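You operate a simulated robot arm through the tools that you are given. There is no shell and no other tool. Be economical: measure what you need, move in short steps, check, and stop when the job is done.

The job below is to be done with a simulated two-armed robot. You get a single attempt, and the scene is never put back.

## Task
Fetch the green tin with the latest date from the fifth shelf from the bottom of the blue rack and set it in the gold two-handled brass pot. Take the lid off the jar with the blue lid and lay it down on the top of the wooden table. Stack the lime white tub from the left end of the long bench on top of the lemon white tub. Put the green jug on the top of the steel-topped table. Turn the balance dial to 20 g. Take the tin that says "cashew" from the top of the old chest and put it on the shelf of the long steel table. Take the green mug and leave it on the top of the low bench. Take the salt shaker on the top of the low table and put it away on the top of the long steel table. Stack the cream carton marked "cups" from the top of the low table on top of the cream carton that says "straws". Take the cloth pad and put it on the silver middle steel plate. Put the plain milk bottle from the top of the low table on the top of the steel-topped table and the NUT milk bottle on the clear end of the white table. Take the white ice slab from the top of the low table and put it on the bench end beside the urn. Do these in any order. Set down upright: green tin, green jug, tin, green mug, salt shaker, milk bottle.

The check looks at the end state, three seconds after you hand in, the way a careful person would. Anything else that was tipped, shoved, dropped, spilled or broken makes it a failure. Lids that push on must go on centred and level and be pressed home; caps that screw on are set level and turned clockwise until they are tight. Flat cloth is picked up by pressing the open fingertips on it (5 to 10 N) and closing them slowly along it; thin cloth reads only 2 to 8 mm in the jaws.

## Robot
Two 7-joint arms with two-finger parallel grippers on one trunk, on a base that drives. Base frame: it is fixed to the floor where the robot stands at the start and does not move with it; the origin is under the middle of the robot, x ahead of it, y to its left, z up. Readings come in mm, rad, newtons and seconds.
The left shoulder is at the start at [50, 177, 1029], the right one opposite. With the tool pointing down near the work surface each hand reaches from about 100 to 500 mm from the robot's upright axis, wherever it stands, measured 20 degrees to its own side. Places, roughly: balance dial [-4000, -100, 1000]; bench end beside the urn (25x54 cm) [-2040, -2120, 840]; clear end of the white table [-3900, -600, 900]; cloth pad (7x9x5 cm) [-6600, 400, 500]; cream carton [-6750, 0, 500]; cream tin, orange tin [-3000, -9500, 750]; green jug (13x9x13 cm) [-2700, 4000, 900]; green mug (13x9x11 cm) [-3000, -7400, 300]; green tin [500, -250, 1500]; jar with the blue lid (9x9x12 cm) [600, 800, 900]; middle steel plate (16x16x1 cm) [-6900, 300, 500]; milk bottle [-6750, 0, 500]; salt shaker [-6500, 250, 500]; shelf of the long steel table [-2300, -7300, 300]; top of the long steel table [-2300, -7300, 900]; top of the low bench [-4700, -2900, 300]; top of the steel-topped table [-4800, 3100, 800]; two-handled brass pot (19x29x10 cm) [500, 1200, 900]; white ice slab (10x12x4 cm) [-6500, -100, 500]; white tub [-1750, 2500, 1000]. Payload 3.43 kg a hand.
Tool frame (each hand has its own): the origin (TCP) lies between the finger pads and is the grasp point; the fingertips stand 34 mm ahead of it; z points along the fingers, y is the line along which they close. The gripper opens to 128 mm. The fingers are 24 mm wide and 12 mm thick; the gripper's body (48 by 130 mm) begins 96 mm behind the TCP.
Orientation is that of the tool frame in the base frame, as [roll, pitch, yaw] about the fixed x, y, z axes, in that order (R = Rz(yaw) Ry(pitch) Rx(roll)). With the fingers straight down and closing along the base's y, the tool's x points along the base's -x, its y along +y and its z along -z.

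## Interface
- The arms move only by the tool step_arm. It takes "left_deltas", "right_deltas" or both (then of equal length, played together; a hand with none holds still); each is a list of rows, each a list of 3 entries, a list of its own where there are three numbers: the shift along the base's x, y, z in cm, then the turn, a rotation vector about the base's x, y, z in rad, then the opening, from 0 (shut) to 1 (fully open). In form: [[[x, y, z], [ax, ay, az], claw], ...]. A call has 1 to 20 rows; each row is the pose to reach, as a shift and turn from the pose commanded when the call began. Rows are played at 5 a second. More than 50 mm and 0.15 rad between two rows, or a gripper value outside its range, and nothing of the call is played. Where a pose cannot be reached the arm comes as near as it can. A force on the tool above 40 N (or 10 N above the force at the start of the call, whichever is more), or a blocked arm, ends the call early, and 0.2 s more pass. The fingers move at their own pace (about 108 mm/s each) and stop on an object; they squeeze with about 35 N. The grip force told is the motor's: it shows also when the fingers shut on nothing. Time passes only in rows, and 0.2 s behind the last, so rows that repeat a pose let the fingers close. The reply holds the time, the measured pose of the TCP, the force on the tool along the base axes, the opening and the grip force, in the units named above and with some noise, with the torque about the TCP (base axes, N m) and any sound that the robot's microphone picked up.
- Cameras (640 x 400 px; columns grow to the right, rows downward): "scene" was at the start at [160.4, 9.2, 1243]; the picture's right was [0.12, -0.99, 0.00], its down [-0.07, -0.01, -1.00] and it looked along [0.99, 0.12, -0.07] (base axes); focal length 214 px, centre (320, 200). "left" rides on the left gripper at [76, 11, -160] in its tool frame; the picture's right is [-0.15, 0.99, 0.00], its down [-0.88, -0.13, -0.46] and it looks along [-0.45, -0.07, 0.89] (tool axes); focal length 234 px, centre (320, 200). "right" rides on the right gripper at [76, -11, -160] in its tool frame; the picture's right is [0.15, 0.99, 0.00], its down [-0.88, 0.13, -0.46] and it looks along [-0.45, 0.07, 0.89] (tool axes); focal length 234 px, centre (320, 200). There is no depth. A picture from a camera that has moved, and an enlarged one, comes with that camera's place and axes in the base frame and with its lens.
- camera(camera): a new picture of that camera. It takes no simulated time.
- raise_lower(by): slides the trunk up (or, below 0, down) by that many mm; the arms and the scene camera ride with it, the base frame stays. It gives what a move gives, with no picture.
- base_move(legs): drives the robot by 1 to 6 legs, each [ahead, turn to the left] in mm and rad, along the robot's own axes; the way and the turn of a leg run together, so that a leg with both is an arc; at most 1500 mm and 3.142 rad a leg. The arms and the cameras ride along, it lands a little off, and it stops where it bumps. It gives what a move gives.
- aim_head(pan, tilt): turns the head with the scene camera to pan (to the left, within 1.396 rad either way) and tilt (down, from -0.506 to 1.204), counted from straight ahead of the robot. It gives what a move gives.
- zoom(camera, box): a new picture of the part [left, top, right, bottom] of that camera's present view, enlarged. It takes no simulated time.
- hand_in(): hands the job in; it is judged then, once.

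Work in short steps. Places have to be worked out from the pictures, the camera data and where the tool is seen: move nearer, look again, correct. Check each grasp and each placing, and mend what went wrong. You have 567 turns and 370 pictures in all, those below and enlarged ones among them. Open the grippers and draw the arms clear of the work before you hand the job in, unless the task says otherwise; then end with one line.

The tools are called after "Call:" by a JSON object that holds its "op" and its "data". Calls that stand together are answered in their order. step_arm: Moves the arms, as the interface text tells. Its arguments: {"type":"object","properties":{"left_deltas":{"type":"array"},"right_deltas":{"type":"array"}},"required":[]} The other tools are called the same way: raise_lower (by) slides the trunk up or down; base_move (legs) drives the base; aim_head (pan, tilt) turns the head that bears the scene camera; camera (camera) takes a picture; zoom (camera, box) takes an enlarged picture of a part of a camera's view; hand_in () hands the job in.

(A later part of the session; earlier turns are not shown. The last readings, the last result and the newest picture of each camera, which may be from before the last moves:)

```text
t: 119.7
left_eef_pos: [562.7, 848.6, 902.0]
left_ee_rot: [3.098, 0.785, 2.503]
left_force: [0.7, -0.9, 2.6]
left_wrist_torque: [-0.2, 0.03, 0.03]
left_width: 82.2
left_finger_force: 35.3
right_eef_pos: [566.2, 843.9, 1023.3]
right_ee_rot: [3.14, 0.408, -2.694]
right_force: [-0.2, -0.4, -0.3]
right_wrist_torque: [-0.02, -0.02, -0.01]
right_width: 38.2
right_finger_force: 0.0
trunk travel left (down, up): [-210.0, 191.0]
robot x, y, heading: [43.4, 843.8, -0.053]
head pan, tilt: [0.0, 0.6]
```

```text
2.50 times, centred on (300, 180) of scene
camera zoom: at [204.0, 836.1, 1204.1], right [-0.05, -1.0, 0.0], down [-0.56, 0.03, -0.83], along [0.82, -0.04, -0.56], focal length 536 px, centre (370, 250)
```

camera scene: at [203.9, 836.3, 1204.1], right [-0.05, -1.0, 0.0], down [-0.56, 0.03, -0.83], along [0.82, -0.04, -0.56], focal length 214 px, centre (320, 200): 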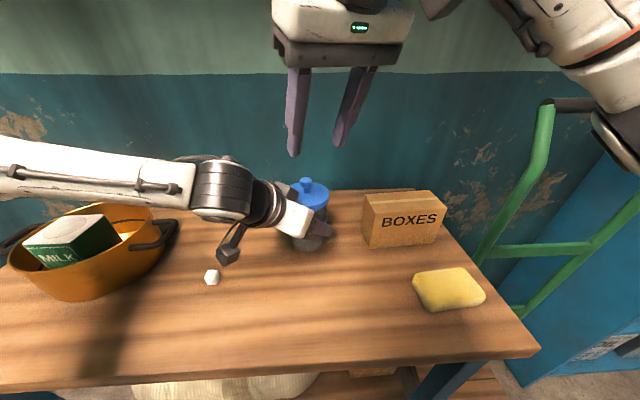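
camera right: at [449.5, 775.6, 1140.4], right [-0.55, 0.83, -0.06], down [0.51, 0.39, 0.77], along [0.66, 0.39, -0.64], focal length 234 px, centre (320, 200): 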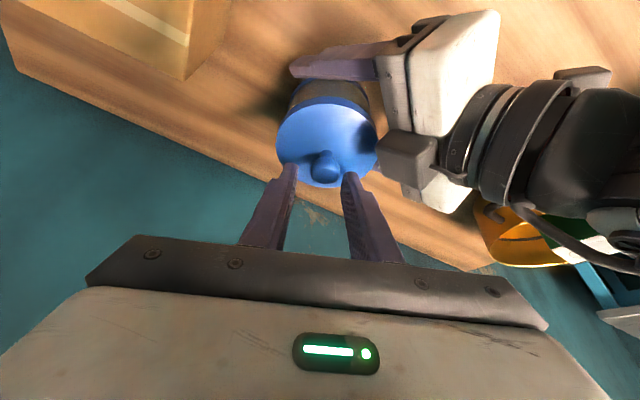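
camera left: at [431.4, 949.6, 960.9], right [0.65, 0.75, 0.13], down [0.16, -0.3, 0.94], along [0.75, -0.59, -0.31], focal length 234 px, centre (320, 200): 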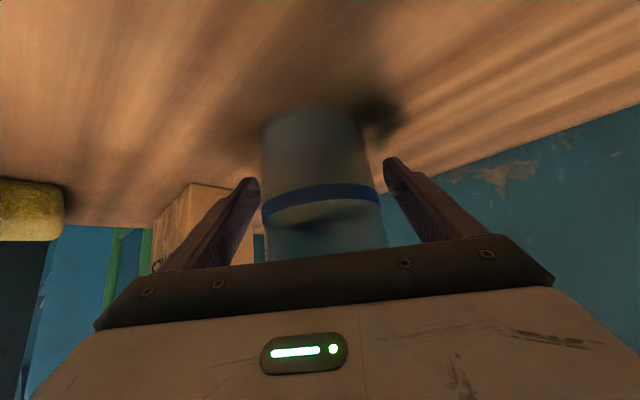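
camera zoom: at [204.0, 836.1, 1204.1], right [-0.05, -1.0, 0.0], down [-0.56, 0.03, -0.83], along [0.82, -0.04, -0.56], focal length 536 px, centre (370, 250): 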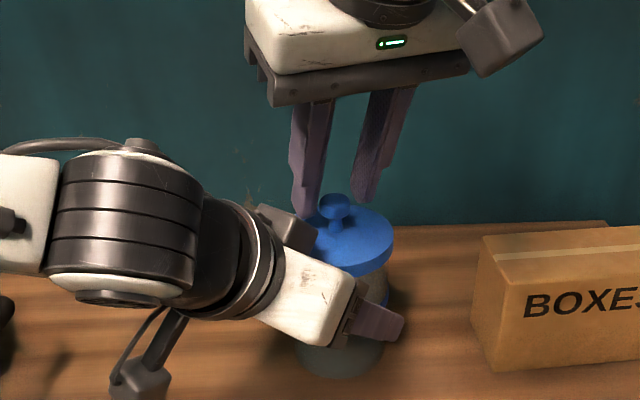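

The alignment is good. I lower 26 mm and close on the knob.

Call:
{"op": "step_arm", "data": {"right_deltas": [[[0, 0, -1.3], [0, 0, 0], 0.3], [[0, 0, -2.4], [0, 0, 0], 0.3], [[0, 0, -2.4], [0, 0, 0], 0.3]]}}

Call:
{"op": "camera", "data": {"camera": "right"}}

Call:
{"op": "zoom", "data": {"camera": "scene", "box": [220, 100, 380, 260]}}

```text
t: 120.3
left_eef_pos: [563.5, 849.5, 901.0]
left_ee_rot: [3.1, 0.785, 2.515]
left_force: [0.9, 2.1, 5.5]
left_wrist_torque: [-0.08, 0.37, -0.02]
left_width: 82.3
left_finger_force: 35.3
right_eef_pos: [566.4, 843.5, 1010.7]
right_ee_rot: [3.136, 0.426, -2.695]
right_force: [-2.5, -2.2, 7.3]
right_wrist_torque: [-0.14, 0.07, -0.04]
right_width: 38.1
right_finger_force: 0.1
trunk travel left (down, up): [-210.0, 191.0]
robot x, y, heading: [48.2, 842.3, -0.047]
head pan, tilt: [0.0, 0.6]
stopped in row 3 (right hand): the force on the tool passed its limit at 45 N (the readings are from after the stop); the commanded pose is now the measured one
```

```text
310 pictures are left
camera right: at [448.9, 775.4, 1125.7], right [-0.55, 0.83, -0.06], down [0.5, 0.38, 0.78], along [0.67, 0.4, -0.62], focal length 234 px, centre (320, 200)
```

right: 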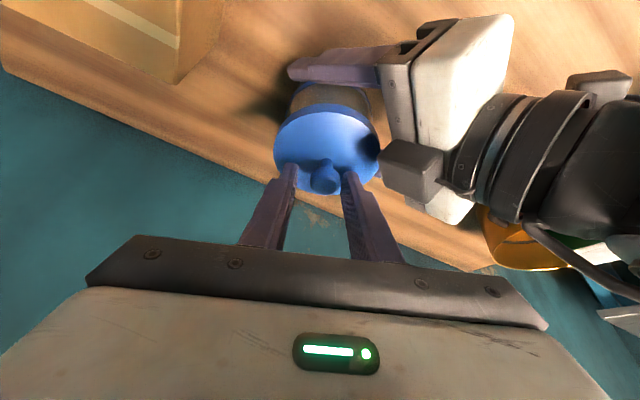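

```text
2.50 times, centred on (300, 180) of scene
camera zoom: at [202.8, 835.9, 1204.3], right [-0.05, -1.0, 0.0], down [-0.56, 0.03, -0.83], along [0.82, -0.04, -0.56], focal length 536 px, centre (370, 250)
```

zoom: 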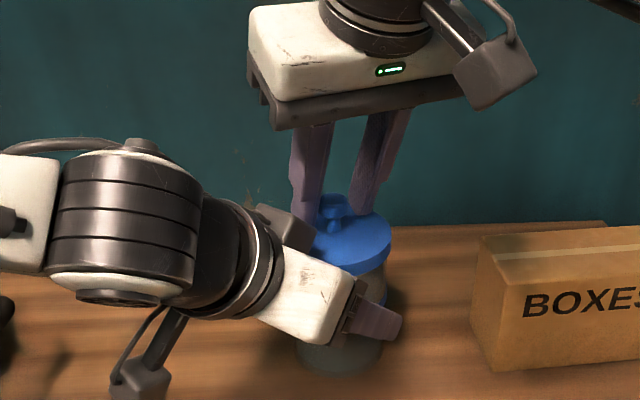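

The tips touched the lid at z≈979, a little behind the knob. I raise 4 mm, move 18 mm back and look again.

Call:
{"op": "step_arm", "data": {"right_deltas": [[[0, 0, 0.6], [0, 0, 0], 0.3], [[-0.9, 0, 0.6], [0, 0, 0], 0.3], [[-1.8, -0.1, 0.5], [0, 0, 0], 0.3]]}}

Call:
{"op": "zoom", "data": {"camera": "scene", "box": [260, 140, 360, 240]}}

Call:
{"op": "zoom", "data": {"camera": "right", "box": [250, 100, 410, 220]}}

```text
t: 121.1
left_eef_pos: [563.3, 849.7, 901.7]
left_ee_rot: [3.101, 0.787, 2.512]
left_force: [-2.8, -0.4, 12.1]
left_wrist_torque: [-0.33, 0.39, 0.0]
left_width: 82.3
left_finger_force: 34.5
right_eef_pos: [548.6, 842.9, 1015.7]
right_ee_rot: [3.139, 0.422, -2.693]
right_force: [0.0, 0.6, -0.4]
right_wrist_torque: [0.01, -0.01, 0.01]
right_width: 38.5
right_finger_force: 0.2
trunk travel left (down, up): [-210.0, 191.0]
robot x, y, heading: [47.7, 845.9, -0.051]
head pan, tilt: [0.0, 0.6]
```

```text
4.00 times, centred on (310, 190) of scene
camera zoom: at [202.9, 835.9, 1204.3], right [-0.05, -1.0, 0.0], down [-0.56, 0.03, -0.83], along [0.82, -0.04, -0.56], focal length 858 px, centre (360, 240)
```

zoom: 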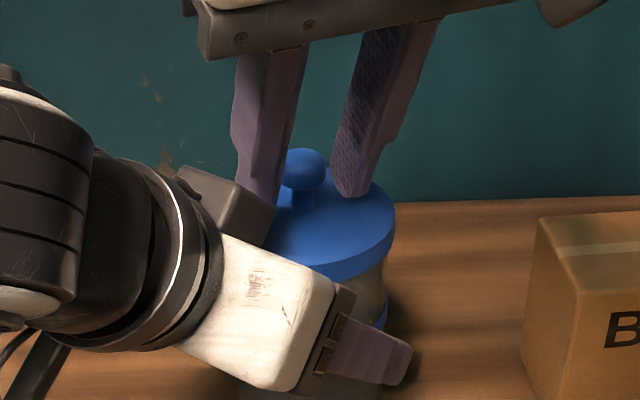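

```text
3.33 times, centred on (330, 160) of right
camera zoom: at [430.7, 773.5, 1129.7], right [-0.55, 0.83, -0.06], down [0.5, 0.38, 0.78], along [0.67, 0.4, -0.63], focal length 781 px, centre (287, 333)
```

zoom: 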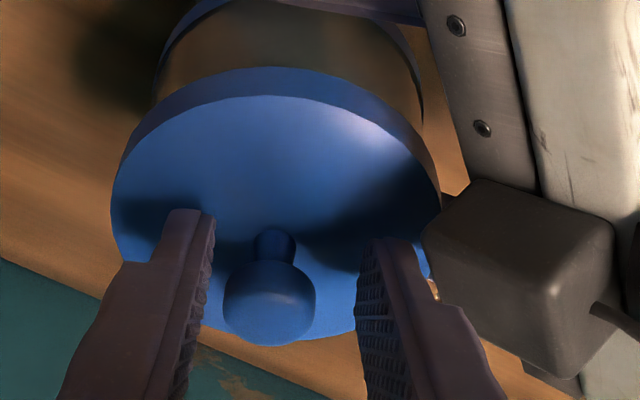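

The fingers straddle the knob. I close on it.

Call:
{"op": "step_arm", "data": {"right_deltas": [[[0, 0, -0.2], [0, 0, 0], 0.2], [[0, 0, -0.2], [0, 0, 0], 0.05], [[0, 0, -0.2], [0, 0, 0], 0.0], [[0, 0, -0.2], [0, 0, 0], 0.0]]}}

```text
t: 122.1
left_eef_pos: [563.7, 848.4, 901.9]
left_ee_rot: [3.1, 0.784, 2.514]
left_force: [1.0, 0.6, 15.1]
left_wrist_torque: [-1.15, 0.19, 0.14]
left_width: 82.4
left_finger_force: 35.2
right_eef_pos: [549.4, 841.0, 1013.2]
right_ee_rot: [3.138, 0.422, -2.696]
right_force: [0.7, -4.1, 5.9]
right_wrist_torque: [-0.08, -0.1, -0.1]
right_width: 22.1
right_finger_force: 35.3
trunk travel left (down, up): [-210.0, 191.0]
robot x, y, heading: [45.1, 842.6, -0.051]
head pan, tilt: [0.0, 0.6]
```

The knob is gripped at 22 mm. I pull up in small steps while the left hand holds still.

Call:
{"op": "step_arm", "data": {"right_deltas": [[[0, 0, 0.4], [0, 0, 0], 0], [[0, 0, 0.9], [0, 0, 0], 0], [[0, 0, 1.5], [0, 0, 0], 0], [[0, 0, 2.5], [0, 0, 0], 0], [[0, 0, 4], [0, 0, 0], 0]]}}

Call:
{"op": "camera", "data": {"camera": "scene"}}

```text
t: 123.3
left_eef_pos: [562.9, 849.8, 902.0]
left_ee_rot: [3.099, 0.785, 2.512]
left_force: [-3.1, 2.5, 20.8]
left_wrist_torque: [-0.08, 0.35, 0.02]
left_width: 82.1
left_finger_force: 34.6
right_eef_pos: [548.2, 842.2, 1052.1]
right_ee_rot: [3.139, 0.42, -2.693]
right_force: [2.8, -0.5, -10.2]
right_wrist_torque: [-0.27, -0.38, -0.1]
right_width: 21.3
right_finger_force: 35.3
trunk travel left (down, up): [-210.0, 191.0]
robot x, y, heading: [46.9, 850.5, -0.048]
head pan, tilt: [0.0, 0.6]
heard: snap
```

```text
306 pictures are left
camera scene: at [203.2, 836.1, 1204.1], right [-0.05, -1.0, 0.0], down [-0.56, 0.03, -0.83], along [0.82, -0.04, -0.56], focal length 214 px, centre (320, 200)
```

scene: 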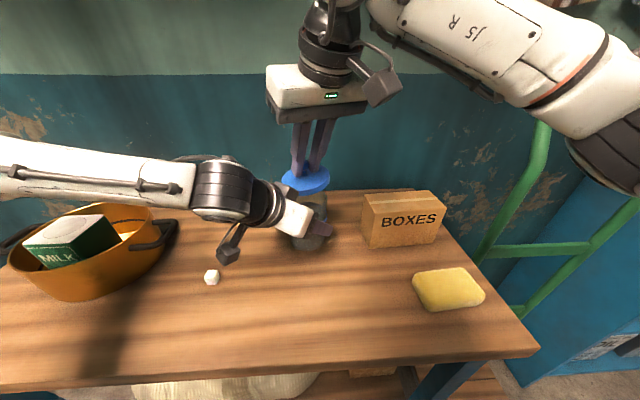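

The lid snapped off. I raise it clear.

Call:
{"op": "step_arm", "data": {"right_deltas": [[[0, 0, 3], [0, 0, 0], 0], [[0, 0, 6], [0, 0, 0], 0], [[-2, -2, 8], [0, 0, 0], 0], [[-5, -5, 8], [0, 0, 0], 0]]}}

Call:
{"op": "camera", "data": {"camera": "scene"}}

```text
t: 124.3
left_eef_pos: [563.1, 849.3, 901.5]
left_ee_rot: [3.101, 0.785, 2.515]
left_force: [-0.3, -2.0, 16.9]
left_wrist_torque: [-0.58, 0.36, 0.26]
left_width: 82.0
left_finger_force: 35.0
right_eef_pos: [496.9, 790.6, 1135.3]
right_ee_rot: [3.137, 0.423, -2.692]
right_force: [-0.1, 0.8, -0.1]
right_wrist_torque: [0.0, 0.02, -0.01]
right_width: 21.1
right_finger_force: 35.2
trunk travel left (down, up): [-210.0, 191.0]
robot x, y, heading: [43.5, 846.9, -0.053]
head pan, tilt: [0.0, 0.6]
```

```text
305 pictures are left
camera scene: at [202.8, 835.8, 1204.3], right [-0.05, -1.0, 0.0], down [-0.56, 0.03, -0.83], along [0.82, -0.04, -0.56], focal length 214 px, centre (320, 200)
```

scene: 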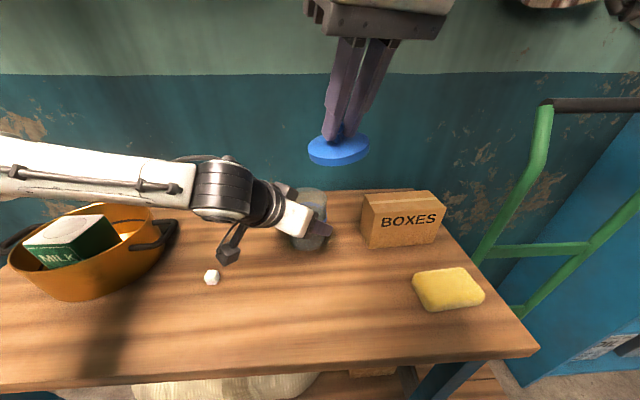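

The lid hangs level and clear. I carry it to the free front part of the table near (410,785) and lower it.

Call:
{"op": "step_arm", "data": {"right_deltas": [[[-3, 0, -2], [0, 0, 0], 0], [[-6, 0, -5], [0, 0, 0], 0], [[-9, -0.5, -8], [0, 0, 0], 0], [[-9, -0.5, -12], [0, 0, 0], 0], [[-9, -0.5, -16], [0, 0, 0], 0], [[-9, -0.5, -19], [0, 0, 0], 0]]}}

Call:
{"op": "camera", "data": {"camera": "scene"}}

```text
t: 125.7
left_eef_pos: [562.8, 849.4, 902.4]
left_ee_rot: [3.101, 0.786, 2.513]
left_force: [1.4, 0.0, 17.0]
left_wrist_torque: [-0.54, 0.3, 0.06]
left_width: 82.6
left_finger_force: 35.3
right_eef_pos: [411.3, 788.4, 944.1]
right_ee_rot: [3.138, 0.422, -2.694]
right_force: [-0.5, 0.3, 0.4]
right_wrist_torque: [-0.01, -0.03, 0.0]
right_width: 21.6
right_finger_force: 34.7
trunk travel left (down, up): [-210.0, 191.0]
robot x, y, heading: [45.4, 845.3, -0.046]
head pan, tilt: [0.0, 0.6]
```

```text
304 pictures are left
camera scene: at [202.9, 835.9, 1204.3], right [-0.05, -1.0, 0.0], down [-0.56, 0.03, -0.83], along [0.82, -0.04, -0.56], focal length 214 px, centre (320, 200)
```

scene: 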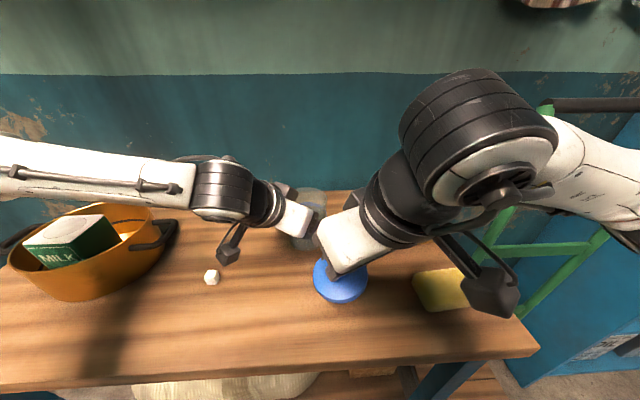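

Still above the table. I lower in small steps.

Call:
{"op": "step_arm", "data": {"right_deltas": [[[0, 0, -1], [0, 0, 0], 0], [[0, 0, -2], [0, 0, 0], 0], [[0, 0, -3], [0, 0, 0], 0], [[0, 0, -3.8], [0, 0, 0], 0]]}}

```text
t: 126.7
left_eef_pos: [562.5, 849.2, 901.5]
left_ee_rot: [3.099, 0.785, 2.514]
left_force: [1.6, 0.4, 16.7]
left_wrist_torque: [-0.53, 0.27, 0.07]
left_width: 82.4
left_finger_force: 35.0
right_eef_pos: [409.4, 788.6, 905.1]
right_ee_rot: [3.138, 0.428, -2.697]
right_force: [4.9, -4.1, 13.8]
right_wrist_torque: [0.32, -0.08, -0.16]
right_width: 22.0
right_finger_force: 34.6
trunk travel left (down, up): [-210.0, 191.0]
robot x, y, heading: [51.2, 842.3, -0.048]
head pan, tilt: [0.0, 0.6]
```

The lid touches the table. I release it and raise the right hand.

Call:
{"op": "step_arm", "data": {"right_deltas": [[[0, 0, 0.1], [0, 0, 0], 0.2], [[0, 0, 0.2], [0, 0, 0], 0.35], [[0, 0, 0.3], [0, 0, 0], 0.35], [[0, 0, 3], [0, 0, 0], 0.35], [[0, 0, 7], [0, 0, 0], 0.35], [[-3, -3, 11], [0, 0, 0], 0.35], [[-5, -6, 14], [0, 0, 0], 0.35]]}}

Call:
{"op": "step_arm", "data": {"left_deltas": [[[0, 0, 0], [0, 0, 0], 0.7], [[0, 0, 0], [0, 0, 0], 0.85], [[0, 0, 0], [0, 0, 0], 0.85]]}}

Call:
{"op": "camera", "data": {"camera": "scene"}}

```text
refused: row 6 steps farther than a row can; nothing moved
```

```text
t: 127.5
left_eef_pos: [563.3, 849.5, 899.4]
left_ee_rot: [3.102, 0.781, 2.515]
left_force: [-0.1, 0.4, -0.4]
left_wrist_torque: [0.02, -0.01, 0.0]
left_width: 108.8
left_finger_force: 0.1
right_eef_pos: [409.3, 789.0, 903.4]
right_ee_rot: [3.136, 0.42, -2.695]
right_force: [3.1, -1.4, 8.5]
right_wrist_torque: [0.13, -0.04, -0.03]
right_width: 21.8
right_finger_force: 34.8
trunk travel left (down, up): [-210.0, 191.0]
robot x, y, heading: [43.2, 843.7, -0.05]
head pan, tilt: [0.0, 0.6]
```

```text
303 pictures are left
camera scene: at [204.0, 835.9, 1204.0], right [-0.05, -1.0, 0.0], down [-0.56, 0.03, -0.83], along [0.82, -0.04, -0.56], focal length 214 px, centre (320, 200)
```

scene: 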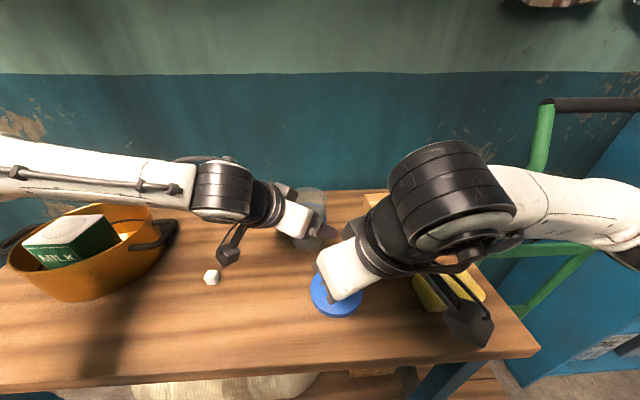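

I release the lid with finer rows, and withdraw the left hand along its axis from the jar.

Call:
{"op": "step_arm", "data": {"right_deltas": [[[0, 0, 0.1], [0, 0, 0], 0.2], [[0, 0, 0.2], [0, 0, 0], 0.35], [[0, 0, 0.3], [0, 0, 0], 0.35], [[0, 0, 3], [0, 0, 0], 0.35], [[0, 0, 7], [0, 0, 0], 0.35], [[-2, -2, 10], [0, 0, 0], 0.35], [[-4, -4, 13], [0, 0, 0], 0.35]], "left_deltas": [[[0, 0, 0], [0, 0, 0], 0.9], [[-0.8, 0.6, 1], [0, 0, 0], 0.9], [[-2, 1.5, 3], [0, 0, 0], 0.9], [[-4, 3, 5], [0, 0, 0], 0.9], [[-6, 4.5, 7.5], [0, 0, 0], 0.9], [[-8, 6, 10], [0, 0, 0], 0.9], [[-10, 7.5, 12.5], [0, 0, 0], 0.9]]}}

Call:
{"op": "camera", "data": {"camera": "scene"}}

```text
t: 129.1
left_eef_pos: [461.3, 927.7, 1025.5]
left_ee_rot: [3.101, 0.783, 2.514]
left_force: [-0.6, -0.2, 0.0]
left_wrist_torque: [0.01, -0.03, -0.01]
left_width: 115.5
left_finger_force: 0.1
right_eef_pos: [368.4, 747.1, 1033.0]
right_ee_rot: [3.137, 0.422, -2.693]
right_force: [0.9, -0.1, 0.5]
right_wrist_torque: [0.03, -0.01, -0.02]
right_width: 45.0
right_finger_force: 0.0
trunk travel left (down, up): [-210.0, 191.0]
robot x, y, heading: [44.9, 848.3, -0.054]
head pan, tilt: [0.0, 0.6]
```

```text
302 pictures are left
camera scene: at [203.6, 836.0, 1204.1], right [-0.05, -1.0, 0.0], down [-0.56, 0.03, -0.83], along [0.82, -0.04, -0.56], focal length 214 px, centre (320, 200)
```

scene: 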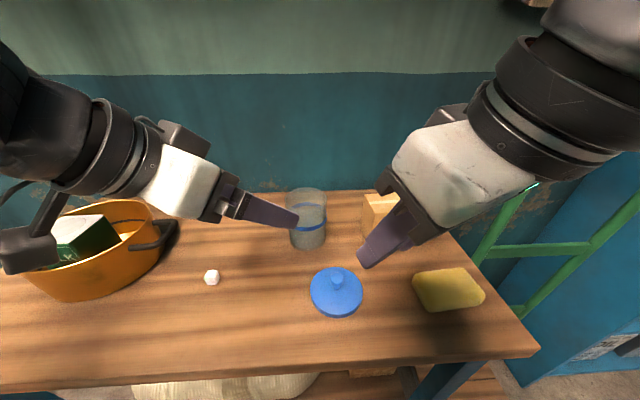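

The lid lies flat on the table and the jar is upright. I bring both hands back to straight-down poses nearer to the body before driving.

Call:
{"op": "step_arm", "data": {"left_deltas": [[[-3, 2, 2], [0, 0, 0.14], 0.5], [[-6, 4, 4], [0, 0, 0.28], 0.5], [[-9, 6, 5], [0, 0, 0.42], 0.5], [[-12, 8, 6], [0, 0, 0.54], 0.5], [[-14, 10, 6], [0, 0, 0.63], 0.5]], "right_deltas": [[[-2, -2, 2], [0, 0, -0.1], 0.35], [[-3, -5, 4], [0, 0, -0.2], 0.35], [[-4, -8, 5], [0, 0, -0.3], 0.35], [[-5, -11, 6], [0, 0, -0.4], 0.35], [[-5, -13, 6], [0, 0, -0.5], 0.35]]}}

Call:
{"op": "step_arm", "data": {"left_deltas": [[[0, 3, 2], [0, 0.14, 0], 0.5], [[0, 6, 4], [0, 0.28, 0], 0.5], [[0, 8, 5], [0, 0.42, 0], 0.5], [[0, 9, 6], [0, 0.54, 0], 0.5], [[0, 9, 6], [0, 0.66, 0], 0.5], [[0, 9, 6], [0, 0.78, 0], 0.5]], "right_deltas": [[[0, 0, 1], [0, 0.1, 0], 0.35], [[0, -2, 2], [0, 0.2, 0], 0.35], [[0, -3, 3], [0, 0.3, 0], 0.35], [[0, -3, 4], [0, 0.42, 0], 0.35], [[0, -3, 4], [0, 0.42, 0], 0.35], [[0, -3, 4], [0, 0.42, 0], 0.35]]}}

```text
t: 130.3
left_eef_pos: [324.9, 1022.6, 1086.0]
left_ee_rot: [3.101, 0.782, -3.135]
left_force: [-0.6, 0.4, 0.3]
left_wrist_torque: [0.0, 0.04, -0.01]
left_width: 63.8
left_finger_force: 0.0
right_eef_pos: [320.4, 617.9, 1095.2]
right_ee_rot: [3.136, 0.421, 3.087]
right_force: [0.4, -0.2, 0.4]
right_wrist_torque: [-0.02, 0.01, 0.0]
right_width: 45.0
right_finger_force: 0.1
trunk travel left (down, up): [-210.0, 191.0]
robot x, y, heading: [47.9, 844.1, -0.051]
head pan, tilt: [0.0, 0.6]
```

```text
t: 131.7
left_eef_pos: [323.2, 1115.9, 1144.8]
left_ee_rot: [3.099, 0.0, -3.14]
left_force: [0.6, -0.3, -0.3]
left_wrist_torque: [-0.02, -0.01, 0.01]
left_width: 64.1
left_finger_force: 0.0
right_eef_pos: [319.2, 589.1, 1134.3]
right_ee_rot: [-3.124, 0.0, 3.095]
right_force: [-0.3, 0.3, 0.3]
right_wrist_torque: [0.01, -0.01, 0.02]
right_width: 44.8
right_finger_force: 0.0
trunk travel left (down, up): [-210.0, 191.0]
robot x, y, heading: [45.9, 846.3, -0.053]
head pan, tilt: [0.0, 0.6]
```

Both hands point down. I back away from the table and turn toward the long bench, then look before driving.

Call:
{"op": "base_move", "data": {"legs": [[-500, 0.05], [0, 1.9]]}}

Call:
{"op": "aim_head", "data": {"pan": 0.2, "tilt": 0.3}}

Call:
{"op": "camera", "data": {"camera": "scene"}}

```text
t: 139.2
left_eef_pos: [-805.6, 1014.2, 1145.0]
left_ee_rot: [3.098, 0.002, -1.177]
left_force: [-0.1, -0.5, -0.3]
left_wrist_torque: [-0.02, -0.03, 0.01]
left_width: 64.1
left_finger_force: 0.1
right_eef_pos: [-315.7, 1209.7, 1133.7]
right_ee_rot: [-3.124, 0.001, -1.229]
right_force: [-0.5, 1.2, 0.2]
right_wrist_torque: [-0.01, 0.04, -0.01]
right_width: 44.6
right_finger_force: 0.1
trunk travel left (down, up): [-210.0, 191.0]
robot x, y, heading: [-451.6, 862.9, 1.91]
head pan, tilt: [0.0, 0.6]
```

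```text
t: 140.0
left_eef_pos: [-805.2, 1014.1, 1145.1]
left_ee_rot: [3.099, 0.002, -1.177]
left_force: [1.0, -0.3, 0.0]
left_wrist_torque: [0.0, -0.02, 0.05]
left_width: 64.0
left_finger_force: 0.1
right_eef_pos: [-315.8, 1208.9, 1134.2]
right_ee_rot: [-3.124, 0.002, -1.228]
right_force: [-0.2, 0.5, -0.3]
right_wrist_torque: [0.0, -0.03, -0.01]
right_width: 44.7
right_finger_force: 0.1
trunk travel left (down, up): [-210.0, 191.0]
robot x, y, heading: [-450.6, 857.4, 1.911]
head pan, tilt: [0.201, 0.3]
```

```text
301 pictures are left
camera scene: at [-522.0, 1004.8, 1231.5], right [0.86, 0.51, 0.0], down [0.15, -0.25, -0.96], along [-0.49, 0.82, -0.3], focal length 214 px, centre (320, 200)
```

scene: 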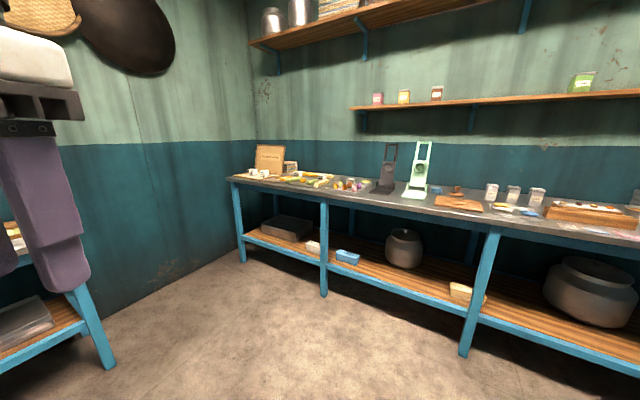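

The long bench runs along the far wall and its left end is in the corner. I zoom there.

Call:
{"op": "zoom", "data": {"camera": "scene", "box": [220, 130, 460, 230]}}

```text
2.67 times, centred on (340, 180) of scene
camera zoom: at [-522.0, 1004.8, 1231.5], right [0.86, 0.51, 0.0], down [0.15, -0.25, -0.96], along [-0.49, 0.82, -0.3], focal length 572 px, centre (267, 253)
```

zoom: 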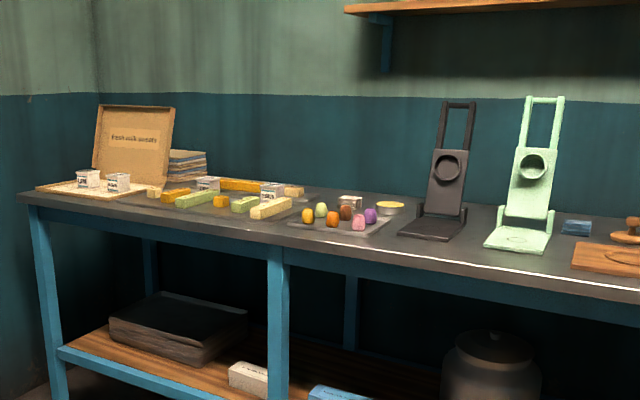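

I drive to about (-1650,1550), in front of the bench's left end, and face it.

Call:
{"op": "base_move", "data": {"legs": [[0, 0.71], [1380, 0], [0, -1.048]]}}

Call:
{"op": "aim_head", "data": {"pan": 0.1, "tilt": 0.4}}

Call:
{"op": "camera", "data": {"camera": "scene"}}

```text
t: 151.5
left_eef_pos: [-1914.4, 1785.4, 1144.6]
left_ee_rot: [3.1, 0.001, -1.545]
left_force: [0.1, 0.2, -0.1]
left_wrist_torque: [-0.02, -0.01, 0.01]
left_width: 63.9
left_finger_force: 0.1
right_eef_pos: [-1387.6, 1793.5, 1132.3]
right_ee_rot: [-3.124, 0.002, -1.597]
right_force: [-0.3, 0.0, 0.2]
right_wrist_torque: [0.02, -0.03, 0.02]
right_width: 44.7
right_finger_force: 0.1
trunk travel left (down, up): [-210.0, 191.0]
robot x, y, heading: [-1639.0, 1515.0, 1.536]
head pan, tilt: [0.201, 0.3]
```

```text
t: 152.2
left_eef_pos: [-1916.0, 1787.5, 1144.4]
left_ee_rot: [3.099, 0.003, -1.547]
left_force: [0.2, 0.0, 0.3]
left_wrist_torque: [-0.04, -0.01, 0.01]
left_width: 63.9
left_finger_force: 0.0
right_eef_pos: [-1388.1, 1792.8, 1133.0]
right_ee_rot: [-3.125, 0.001, -1.598]
right_force: [0.9, 0.4, 0.2]
right_wrist_torque: [-0.03, 0.02, 0.02]
right_width: 44.8
right_finger_force: 0.1
trunk travel left (down, up): [-210.0, 191.0]
robot x, y, heading: [-1641.4, 1514.7, 1.534]
head pan, tilt: [0.099, 0.4]
```

```text
299 pictures are left
camera scene: at [-1643.9, 1676.4, 1222.3], right [1.0, 0.07, 0.0], down [0.03, -0.39, -0.92], along [-0.07, 0.92, -0.39], focal length 214 px, centre (320, 200)
```

scene: 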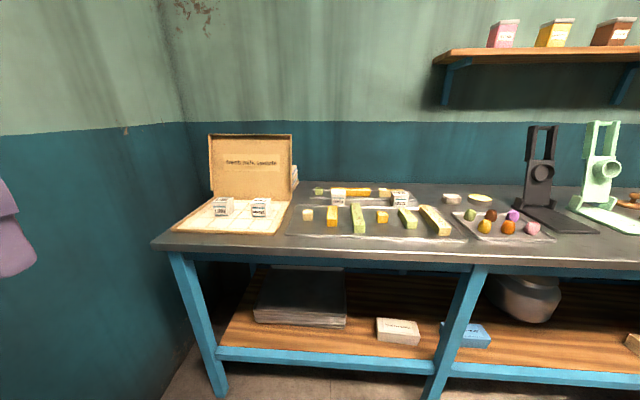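

Call:
{"op": "zoom", "data": {"camera": "scene", "box": [200, 170, 340, 250]}}

Call:
{"op": "zoom", "data": {"camera": "scene", "box": [300, 170, 500, 250]}}

```text
4.57 times, centred on (270, 210) of scene
camera zoom: at [-1643.9, 1676.4, 1222.3], right [1.0, 0.07, 0.0], down [0.03, -0.39, -0.92], along [-0.07, 0.92, -0.39], focal length 980 px, centre (549, 154)
```

zoom: 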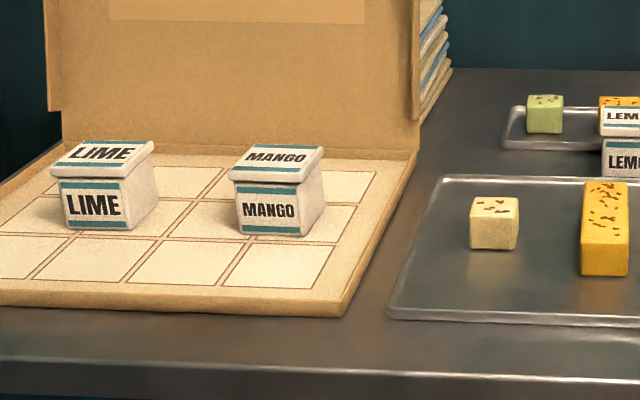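

```text
3.20 times, centred on (400, 210) of scene
camera zoom: at [-1643.9, 1676.4, 1222.3], right [1.0, 0.07, 0.0], down [0.03, -0.39, -0.92], along [-0.07, 0.92, -0.39], focal length 686 px, centre (64, 168)
```

zoom: 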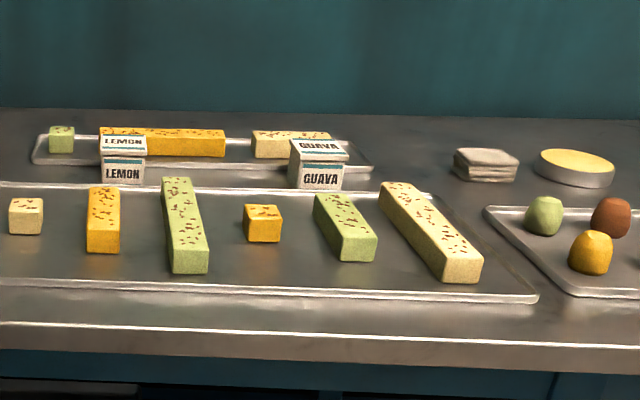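

Tubs found: LIME in the open cardboard box near (-2015,2280) and LEMON between the trays near (-1632,2400), each about 48 mm wide. I pull the left hand inwards, away from the wall, and drive closer.

Call:
{"op": "step_arm", "data": {"left_deltas": [[[3.5, 1, 1], [0, 0, 0], 0.7], [[7, 2, 2], [0, 0, 0], 0.7], [[10, 2, 3], [0, 0, 0], 0.7]]}}

Call:
{"op": "base_move", "data": {"legs": [[0, 0.575], [360, 0], [0, -0.54]]}}

Call:
{"op": "aim_head", "data": {"pan": 0.2, "tilt": 0.6}}

Call:
{"op": "camera", "data": {"camera": "scene"}}

```text
t: 153.0
left_eef_pos: [-1812.2, 1807.2, 1175.8]
left_ee_rot: [3.1, 0.0, -1.547]
left_force: [0.6, -0.4, -0.2]
left_wrist_torque: [0.04, 0.0, -0.03]
left_width: 89.5
left_finger_force: 0.0
right_eef_pos: [-1387.7, 1793.6, 1132.7]
right_ee_rot: [-3.125, 0.0, -1.597]
right_force: [-0.1, 0.3, -0.1]
right_wrist_torque: [-0.01, 0.02, 0.02]
right_width: 44.7
right_finger_force: 0.1
trunk travel left (down, up): [-210.0, 191.0]
robot x, y, heading: [-1640.0, 1513.8, 1.539]
head pan, tilt: [0.099, 0.4]
```

```text
t: 158.4
left_eef_pos: [-2010.6, 2106.9, 1176.6]
left_ee_rot: [3.1, 0.002, -1.51]
left_force: [1.2, 0.2, 0.8]
left_wrist_torque: [0.01, 0.0, -0.01]
left_width: 89.7
left_finger_force: 0.0
right_eef_pos: [-1584.6, 2109.7, 1132.2]
right_ee_rot: [-3.124, 0.002, -1.561]
right_force: [-0.2, 0.6, 0.0]
right_wrist_torque: [0.0, 0.03, -0.01]
right_width: 44.8
right_finger_force: 0.1
trunk travel left (down, up): [-210.0, 191.0]
robot x, y, heading: [-1825.5, 1823.8, 1.577]
head pan, tilt: [0.099, 0.4]
```

```text
t: 159.1
left_eef_pos: [-2009.8, 2106.4, 1175.0]
left_ee_rot: [3.1, 0.002, -1.512]
left_force: [0.7, 0.3, -0.8]
left_wrist_torque: [0.0, 0.03, 0.01]
left_width: 89.6
left_finger_force: 0.0
right_eef_pos: [-1584.5, 2110.1, 1132.1]
right_ee_rot: [-3.125, 0.002, -1.559]
right_force: [-0.8, -0.9, 0.0]
right_wrist_torque: [-0.01, 0.0, -0.03]
right_width: 44.7
right_finger_force: 0.0
trunk travel left (down, up): [-210.0, 191.0]
robot x, y, heading: [-1822.7, 1822.7, 1.577]
head pan, tilt: [0.201, 0.6]
```

```text
296 pictures are left
camera scene: at [-1844.7, 1978.5, 1204.1], right [0.98, 0.21, 0.0], down [0.12, -0.55, -0.83], along [-0.17, 0.81, -0.56], focal length 214 px, centre (320, 200)
```

scene: 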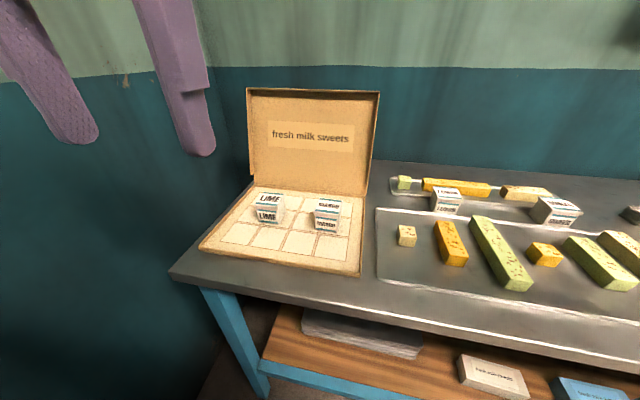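

Refined from two views: LIME's front base is at (-2053,2342,867), LEMON's at (-1620,2484,860), and the bench's front edge at y≈2178. I drive 75 mm closer, then tilt the left hand 45° forward toward LIME.

Call:
{"op": "base_move", "data": {"legs": [[72, 0]]}}

Call:
{"op": "step_arm", "data": {"left_deltas": [[[0, 0, 0], [0.13, 0, 0], 0.65], [[0, 0, 0], [0.26, 0, 0], 0.65], [[0, 0, 0], [0.39, 0, 0], 0.65], [[0, 0, -3], [0.52, 0, 0], 0.65], [[0, 2, -6], [0.65, 0, 0], 0.65], [[-1, 4, -9], [0.78, 0, 0], 0.65], [[-2, 6, -12], [0.78, 0, 0], 0.65], [[-3, 8, -15], [0.78, 0, 0], 0.65]]}}

Call:
{"op": "camera", "data": {"camera": "left"}}

Call:
{"op": "camera", "data": {"camera": "scene"}}

```text
t: 160.2
left_eef_pos: [-2011.2, 2182.7, 1174.7]
left_ee_rot: [3.1, 0.001, -1.511]
left_force: [0.8, 0.2, 0.5]
left_wrist_torque: [-0.01, 0.05, -0.02]
left_width: 89.7
left_finger_force: 0.1
right_eef_pos: [-1584.5, 2184.5, 1133.4]
right_ee_rot: [-3.124, 0.002, -1.561]
right_force: [0.4, 0.2, -0.1]
right_wrist_torque: [-0.03, 0.0, 0.02]
right_width: 44.9
right_finger_force: 0.1
trunk travel left (down, up): [-210.0, 191.0]
robot x, y, heading: [-1829.6, 1894.7, 1.582]
head pan, tilt: [0.201, 0.6]
```

```text
t: 161.9
left_eef_pos: [-2040.3, 2269.7, 1030.0]
left_ee_rot: [-3.123, 0.779, -1.487]
left_force: [-0.8, -0.3, 0.2]
left_wrist_torque: [-0.01, -0.04, -0.01]
left_width: 83.2
left_finger_force: 0.1
left hand out of reach, approached as far as the arm can: row 8
right_eef_pos: [-1585.0, 2183.1, 1132.6]
right_ee_rot: [-3.125, 0.002, -1.564]
right_force: [0.0, -0.4, -0.4]
right_wrist_torque: [0.0, 0.01, 0.0]
right_width: 45.0
right_finger_force: 0.0
trunk travel left (down, up): [-210.0, 191.0]
robot x, y, heading: [-1826.2, 1896.0, 1.578]
head pan, tilt: [0.201, 0.6]
```

```text
295 pictures are left
camera left: at [-2040.0, 2101.1, 1090.7], right [-1.0, 0.03, 0.09], down [0.1, 0.31, 0.94], along [0.0, 0.95, -0.32], focal length 234 px, centre (320, 200)
```

left: 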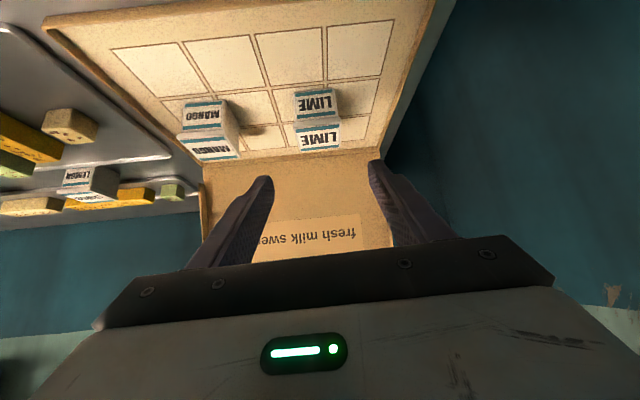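

```text
294 pictures are left
camera scene: at [-1845.1, 2053.0, 1203.9], right [0.98, 0.21, 0.0], down [0.12, -0.55, -0.82], along [-0.17, 0.81, -0.57], focal length 214 px, centre (320, 200)
```

scene: 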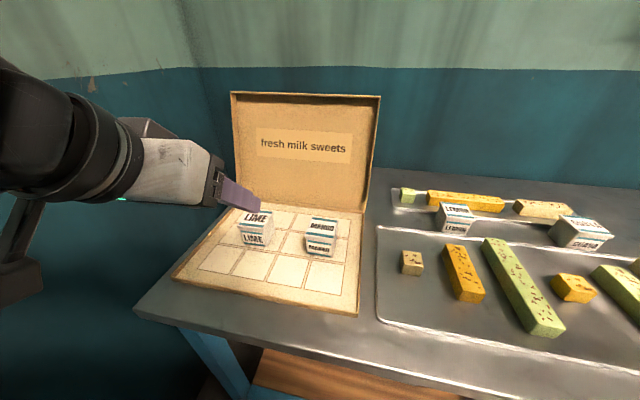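

LIME is confirmed at (-2050,2340). I lower the trunk 100 mm to get comfortable reach, then approach.

Call:
{"op": "raise_lower", "data": {"by": -100}}

Call:
{"op": "step_arm", "data": {"left_deltas": [[[-0.3, 2, 0], [0, 0, 0], 0.65], [[-0.6, 4, -0.5], [0, 0, 0], 0.65], [[-0.9, 6.5, -1.5], [0, 0, 0], 0.65]]}}

Call:
{"op": "camera", "data": {"camera": "left"}}

Call:
{"op": "camera", "data": {"camera": "scene"}}

```text
t: 163.3
left_eef_pos: [-2039.3, 2269.3, 930.6]
left_ee_rot: [-3.126, 0.779, -1.486]
left_force: [0.3, -0.1, 0.0]
left_wrist_torque: [-0.03, -0.01, -0.02]
left_width: 83.2
left_finger_force: 0.0
right_eef_pos: [-1585.5, 2183.7, 1032.8]
right_ee_rot: [-3.123, 0.002, -1.562]
right_force: [0.1, 0.2, -0.3]
right_wrist_torque: [0.01, -0.03, 0.0]
right_width: 44.9
right_finger_force: 0.1
trunk travel left (down, up): [-110.0, 291.0]
robot x, y, heading: [-1827.7, 1896.2, 1.577]
head pan, tilt: [0.201, 0.6]
```

```text
t: 164.1
left_eef_pos: [-2051.5, 2335.5, 916.2]
left_ee_rot: [-3.125, 0.779, -1.489]
left_force: [-0.2, 0.3, 0.5]
left_wrist_torque: [-0.06, -0.02, -0.01]
left_width: 83.2
left_finger_force: 0.2
right_eef_pos: [-1584.8, 2183.0, 1033.1]
right_ee_rot: [-3.125, 0.003, -1.562]
right_force: [0.5, -0.7, 0.1]
right_wrist_torque: [0.01, 0.01, 0.04]
right_width: 44.7
right_finger_force: 0.0
trunk travel left (down, up): [-110.0, 291.0]
robot x, y, heading: [-1824.2, 1898.2, 1.58]
head pan, tilt: [0.201, 0.6]
```

```text
293 pictures are left
camera left: at [-2051.2, 2167.5, 976.3], right [-1.0, 0.03, 0.09], down [0.1, 0.31, 0.94], along [0.0, 0.95, -0.32], focal length 234 px, centre (320, 200)
```

left: 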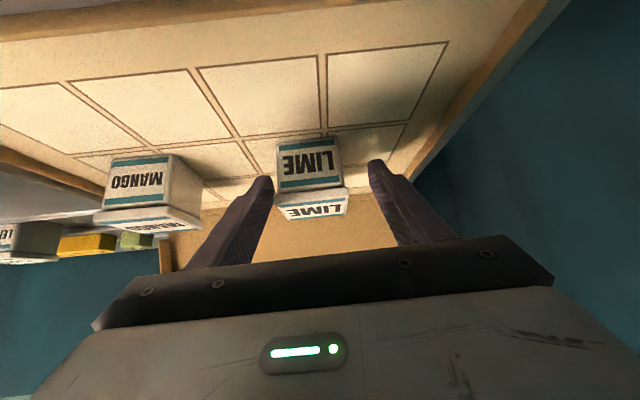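

```text
292 pictures are left
camera scene: at [-1845.1, 2052.7, 1104.0], right [0.98, 0.21, 0.0], down [0.12, -0.55, -0.82], along [-0.17, 0.81, -0.57], focal length 214 px, centre (320, 200)
```

scene: 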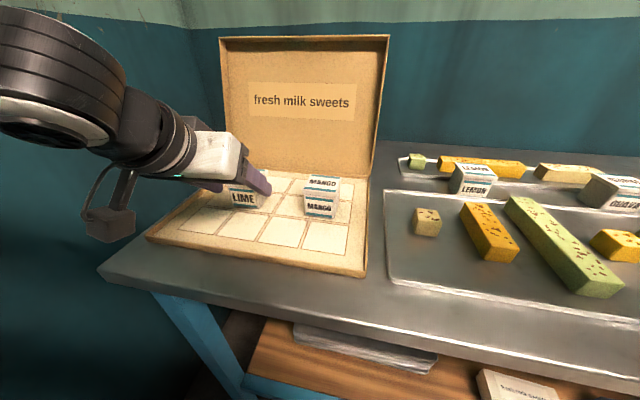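

The tub lies between the fingers. I move in 22 mm and down 13 mm, then close.

Call:
{"op": "step_arm", "data": {"left_deltas": [[[0.3, 1.1, -0.6], [0, 0, 0], 0.65], [[0.3, 2.2, -1.3], [0, 0, 0], 0.65], [[0.3, 2.2, -1.3], [0, 0, 0], 0.5], [[0.3, 2.2, -1.3], [0, 0, 0], 0.3], [[0.3, 2.2, -1.3], [0, 0, 0], 0.2], [[0.3, 2.2, -1.3], [0, 0, 0], 0.2]]}}

Call:
{"op": "camera", "data": {"camera": "left"}}

```text
t: 165.5
left_eef_pos: [-2049.4, 2356.0, 903.4]
left_ee_rot: [-3.125, 0.778, -1.486]
left_force: [0.3, 0.6, 0.4]
left_wrist_torque: [0.05, -0.09, -0.03]
left_width: 58.0
left_finger_force: 35.0
right_eef_pos: [-1585.1, 2183.4, 1033.6]
right_ee_rot: [-3.123, 0.001, -1.561]
right_force: [-0.1, -0.5, -0.3]
right_wrist_torque: [-0.01, 0.0, -0.01]
right_width: 44.6
right_finger_force: 0.0
trunk travel left (down, up): [-110.0, 291.0]
robot x, y, heading: [-1825.7, 1896.4, 1.58]
head pan, tilt: [0.201, 0.6]
```

```text
291 pictures are left
camera left: at [-2048.3, 2188.3, 962.9], right [-1.0, 0.03, 0.09], down [0.1, 0.31, 0.94], along [0.0, 0.95, -0.32], focal length 234 px, centre (320, 200)
```

left: 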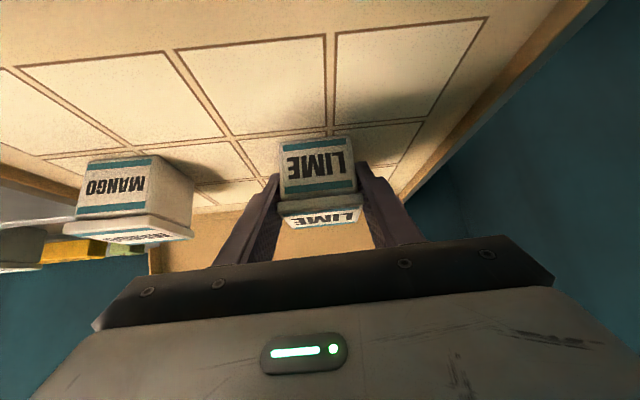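

LIME is gripped at 58 mm. I lift it.

Call:
{"op": "step_arm", "data": {"left_deltas": [[[0, 0, 1], [0, 0, 0], 0.2], [[0, 0, 3], [0, 0, 0], 0.2], [[0, -2, 6.5], [0, 0, 0], 0.2], [[0, -5, 9], [0, 0, 0], 0.2]]}}

Call:
{"op": "camera", "data": {"camera": "scene"}}

```text
t: 166.5
left_eef_pos: [-2044.6, 2306.0, 993.2]
left_ee_rot: [-3.127, 0.776, -1.489]
left_force: [0.2, -1.3, -1.5]
left_wrist_torque: [-0.02, -0.01, 0.03]
left_width: 58.2
left_finger_force: 34.8
right_eef_pos: [-1584.9, 2183.2, 1033.5]
right_ee_rot: [-3.125, 0.001, -1.56]
right_force: [-0.6, 1.2, -0.4]
right_wrist_torque: [0.05, 0.0, -0.03]
right_width: 44.7
right_finger_force: 0.1
trunk travel left (down, up): [-110.0, 291.0]
robot x, y, heading: [-1829.1, 1892.8, 1.579]
head pan, tilt: [0.201, 0.6]
```

```text
290 pictures are left
camera scene: at [-1845.2, 2052.5, 1104.1], right [0.98, 0.21, 0.0], down [0.12, -0.55, -0.83], along [-0.17, 0.81, -0.56], focal length 214 px, centre (320, 200)
```

scene: 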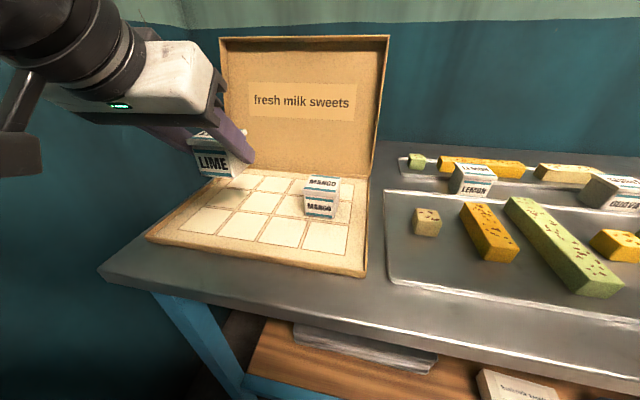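

LIME is held level. I back up, shift the base right to x≈-1512 and come forward again to face LEMON.

Call:
{"op": "raise_lower", "data": {"by": 40}}

Call:
{"op": "base_move", "data": {"legs": [[-330, 0], [0, -1.571], [315, 0], [0, 1.571], [335, 0]]}}

Call:
{"op": "aim_head", "data": {"pan": 0.1, "tilt": 0.5}}

Call:
{"op": "camera", "data": {"camera": "scene"}}

Call:
{"op": "camera", "data": {"camera": "left"}}

```text
t: 167.3
left_eef_pos: [-2044.3, 2306.7, 1033.3]
left_ee_rot: [-3.127, 0.779, -1.487]
left_force: [-1.0, 0.3, -2.3]
left_wrist_torque: [0.02, 0.0, 0.0]
left_width: 57.7
left_finger_force: 34.8
right_eef_pos: [-1584.5, 2183.5, 1073.0]
right_ee_rot: [-3.124, 0.002, -1.562]
right_force: [1.1, 0.6, -0.6]
right_wrist_torque: [0.01, -0.03, 0.02]
right_width: 44.8
right_finger_force: 0.1
trunk travel left (down, up): [-150.0, 251.0]
robot x, y, heading: [-1823.9, 1901.1, 1.58]
head pan, tilt: [0.201, 0.6]
```

```text
t: 180.5
left_eef_pos: [-1753.1, 2316.6, 1032.6]
left_ee_rot: [-3.125, 0.777, -1.459]
left_force: [0.9, -1.1, -0.8]
left_wrist_torque: [-0.05, -0.01, 0.01]
left_width: 57.6
left_finger_force: 34.7
right_eef_pos: [-1289.3, 2205.6, 1073.0]
right_ee_rot: [-3.124, 0.001, -1.534]
right_force: [-0.2, 0.2, 0.7]
right_wrist_torque: [-0.04, 0.01, 0.02]
right_width: 44.6
right_finger_force: 0.0
trunk travel left (down, up): [-150.0, 251.0]
robot x, y, heading: [-1522.4, 1907.4, 1.606]
head pan, tilt: [0.201, 0.6]
```

```text
t: 181.2
left_eef_pos: [-1752.2, 2315.6, 1032.6]
left_ee_rot: [-3.128, 0.779, -1.46]
left_force: [-0.6, -0.9, -1.2]
left_wrist_torque: [0.02, -0.04, 0.0]
left_width: 57.5
left_finger_force: 35.2
right_eef_pos: [-1290.5, 2204.9, 1073.4]
right_ee_rot: [-3.123, 0.001, -1.534]
right_force: [-0.2, -0.5, 0.6]
right_wrist_torque: [-0.01, -0.04, -0.01]
right_width: 44.8
right_finger_force: 0.1
trunk travel left (down, up): [-150.0, 251.0]
robot x, y, heading: [-1522.7, 1909.3, 1.605]
head pan, tilt: [0.099, 0.499]
```

```text
289 pictures are left
camera scene: at [-1538.2, 2070.8, 1153.1], right [0.99, 0.13, 0.0], down [0.06, -0.47, -0.88], along [-0.12, 0.87, -0.48], focal length 214 px, centre (320, 200)
```

scene: 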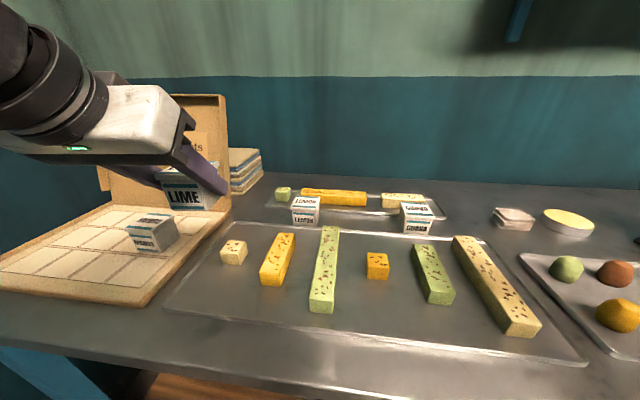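

```text
288 pictures are left
camera left: at [-1747.7, 2148.0, 1092.9], right [-1.0, 0.0, 0.09], down [0.09, 0.32, 0.94], along [-0.03, 0.95, -0.32], focal length 234 px, centre (320, 200)
```

left: 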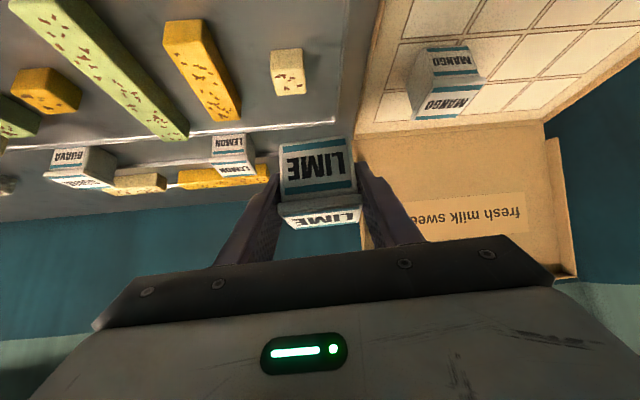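

LEMON's front base is at (-1628,2475), its top at ≈912. I carry LIME over it, about 25 mm high.

Call:
{"op": "step_arm", "data": {"left_deltas": [[[3, 3, 0], [0, 0, -0.01], 0.2], [[6, 6, 0], [0, 0, -0.02], 0.2], [[9, 9, -1], [0, 0, -0.027], 0.2], [[11, 12, -2.5], [0, 0, -0.027], 0.2], [[12.4, 15, -4], [0, 0, -0.027], 0.2], [[12.4, 17.2, -5.5], [0, 0, -0.027], 0.2]]}}

Call:
{"op": "camera", "data": {"camera": "left"}}

Call:
{"op": "zoom", "data": {"camera": "scene", "box": [220, 130, 400, 250]}}

```text
t: 182.6
left_eef_pos: [-1664.3, 2459.0, 1003.5]
left_ee_rot: [-3.126, 0.781, -1.485]
left_force: [-0.2, -0.1, -0.4]
left_wrist_torque: [-0.01, -0.02, 0.0]
left_width: 57.5
left_finger_force: 35.3
left hand out of reach, approached as far as the arm can: row 4, 5, 6
right_eef_pos: [-1290.0, 2204.8, 1073.5]
right_ee_rot: [-3.125, 0.002, -1.532]
right_force: [0.7, 0.2, -0.1]
right_wrist_torque: [0.02, 0.01, 0.01]
right_width: 44.7
right_finger_force: 0.0
trunk travel left (down, up): [-150.0, 251.0]
robot x, y, heading: [-1521.6, 1913.9, 1.607]
head pan, tilt: [0.099, 0.499]
```

```text
287 pictures are left
camera left: at [-1664.5, 2291.4, 1064.4], right [-1.0, 0.03, 0.09], down [0.1, 0.31, 0.94], along [0.0, 0.95, -0.32], focal length 234 px, centre (320, 200)
```

left: 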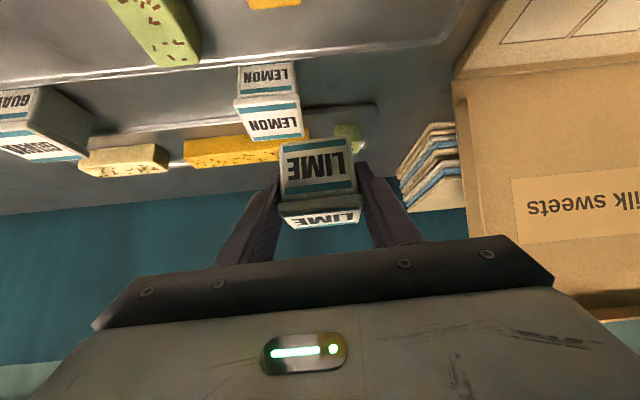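

```text
3.33 times, centred on (310, 190) of scene
camera zoom: at [-1538.1, 2070.2, 1153.2], right [0.99, 0.13, 0.0], down [0.06, -0.47, -0.88], along [-0.12, 0.87, -0.48], focal length 715 px, centre (353, 233)
```

zoom: 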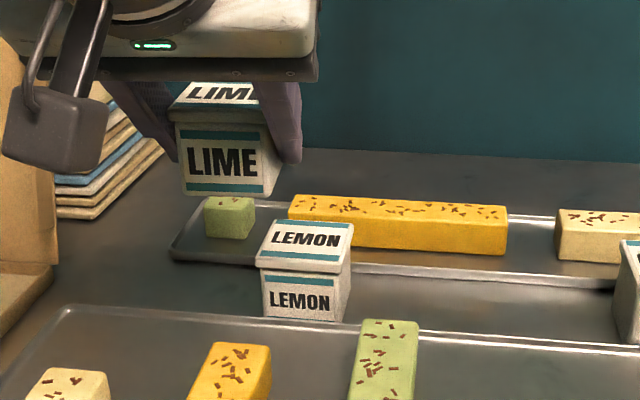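

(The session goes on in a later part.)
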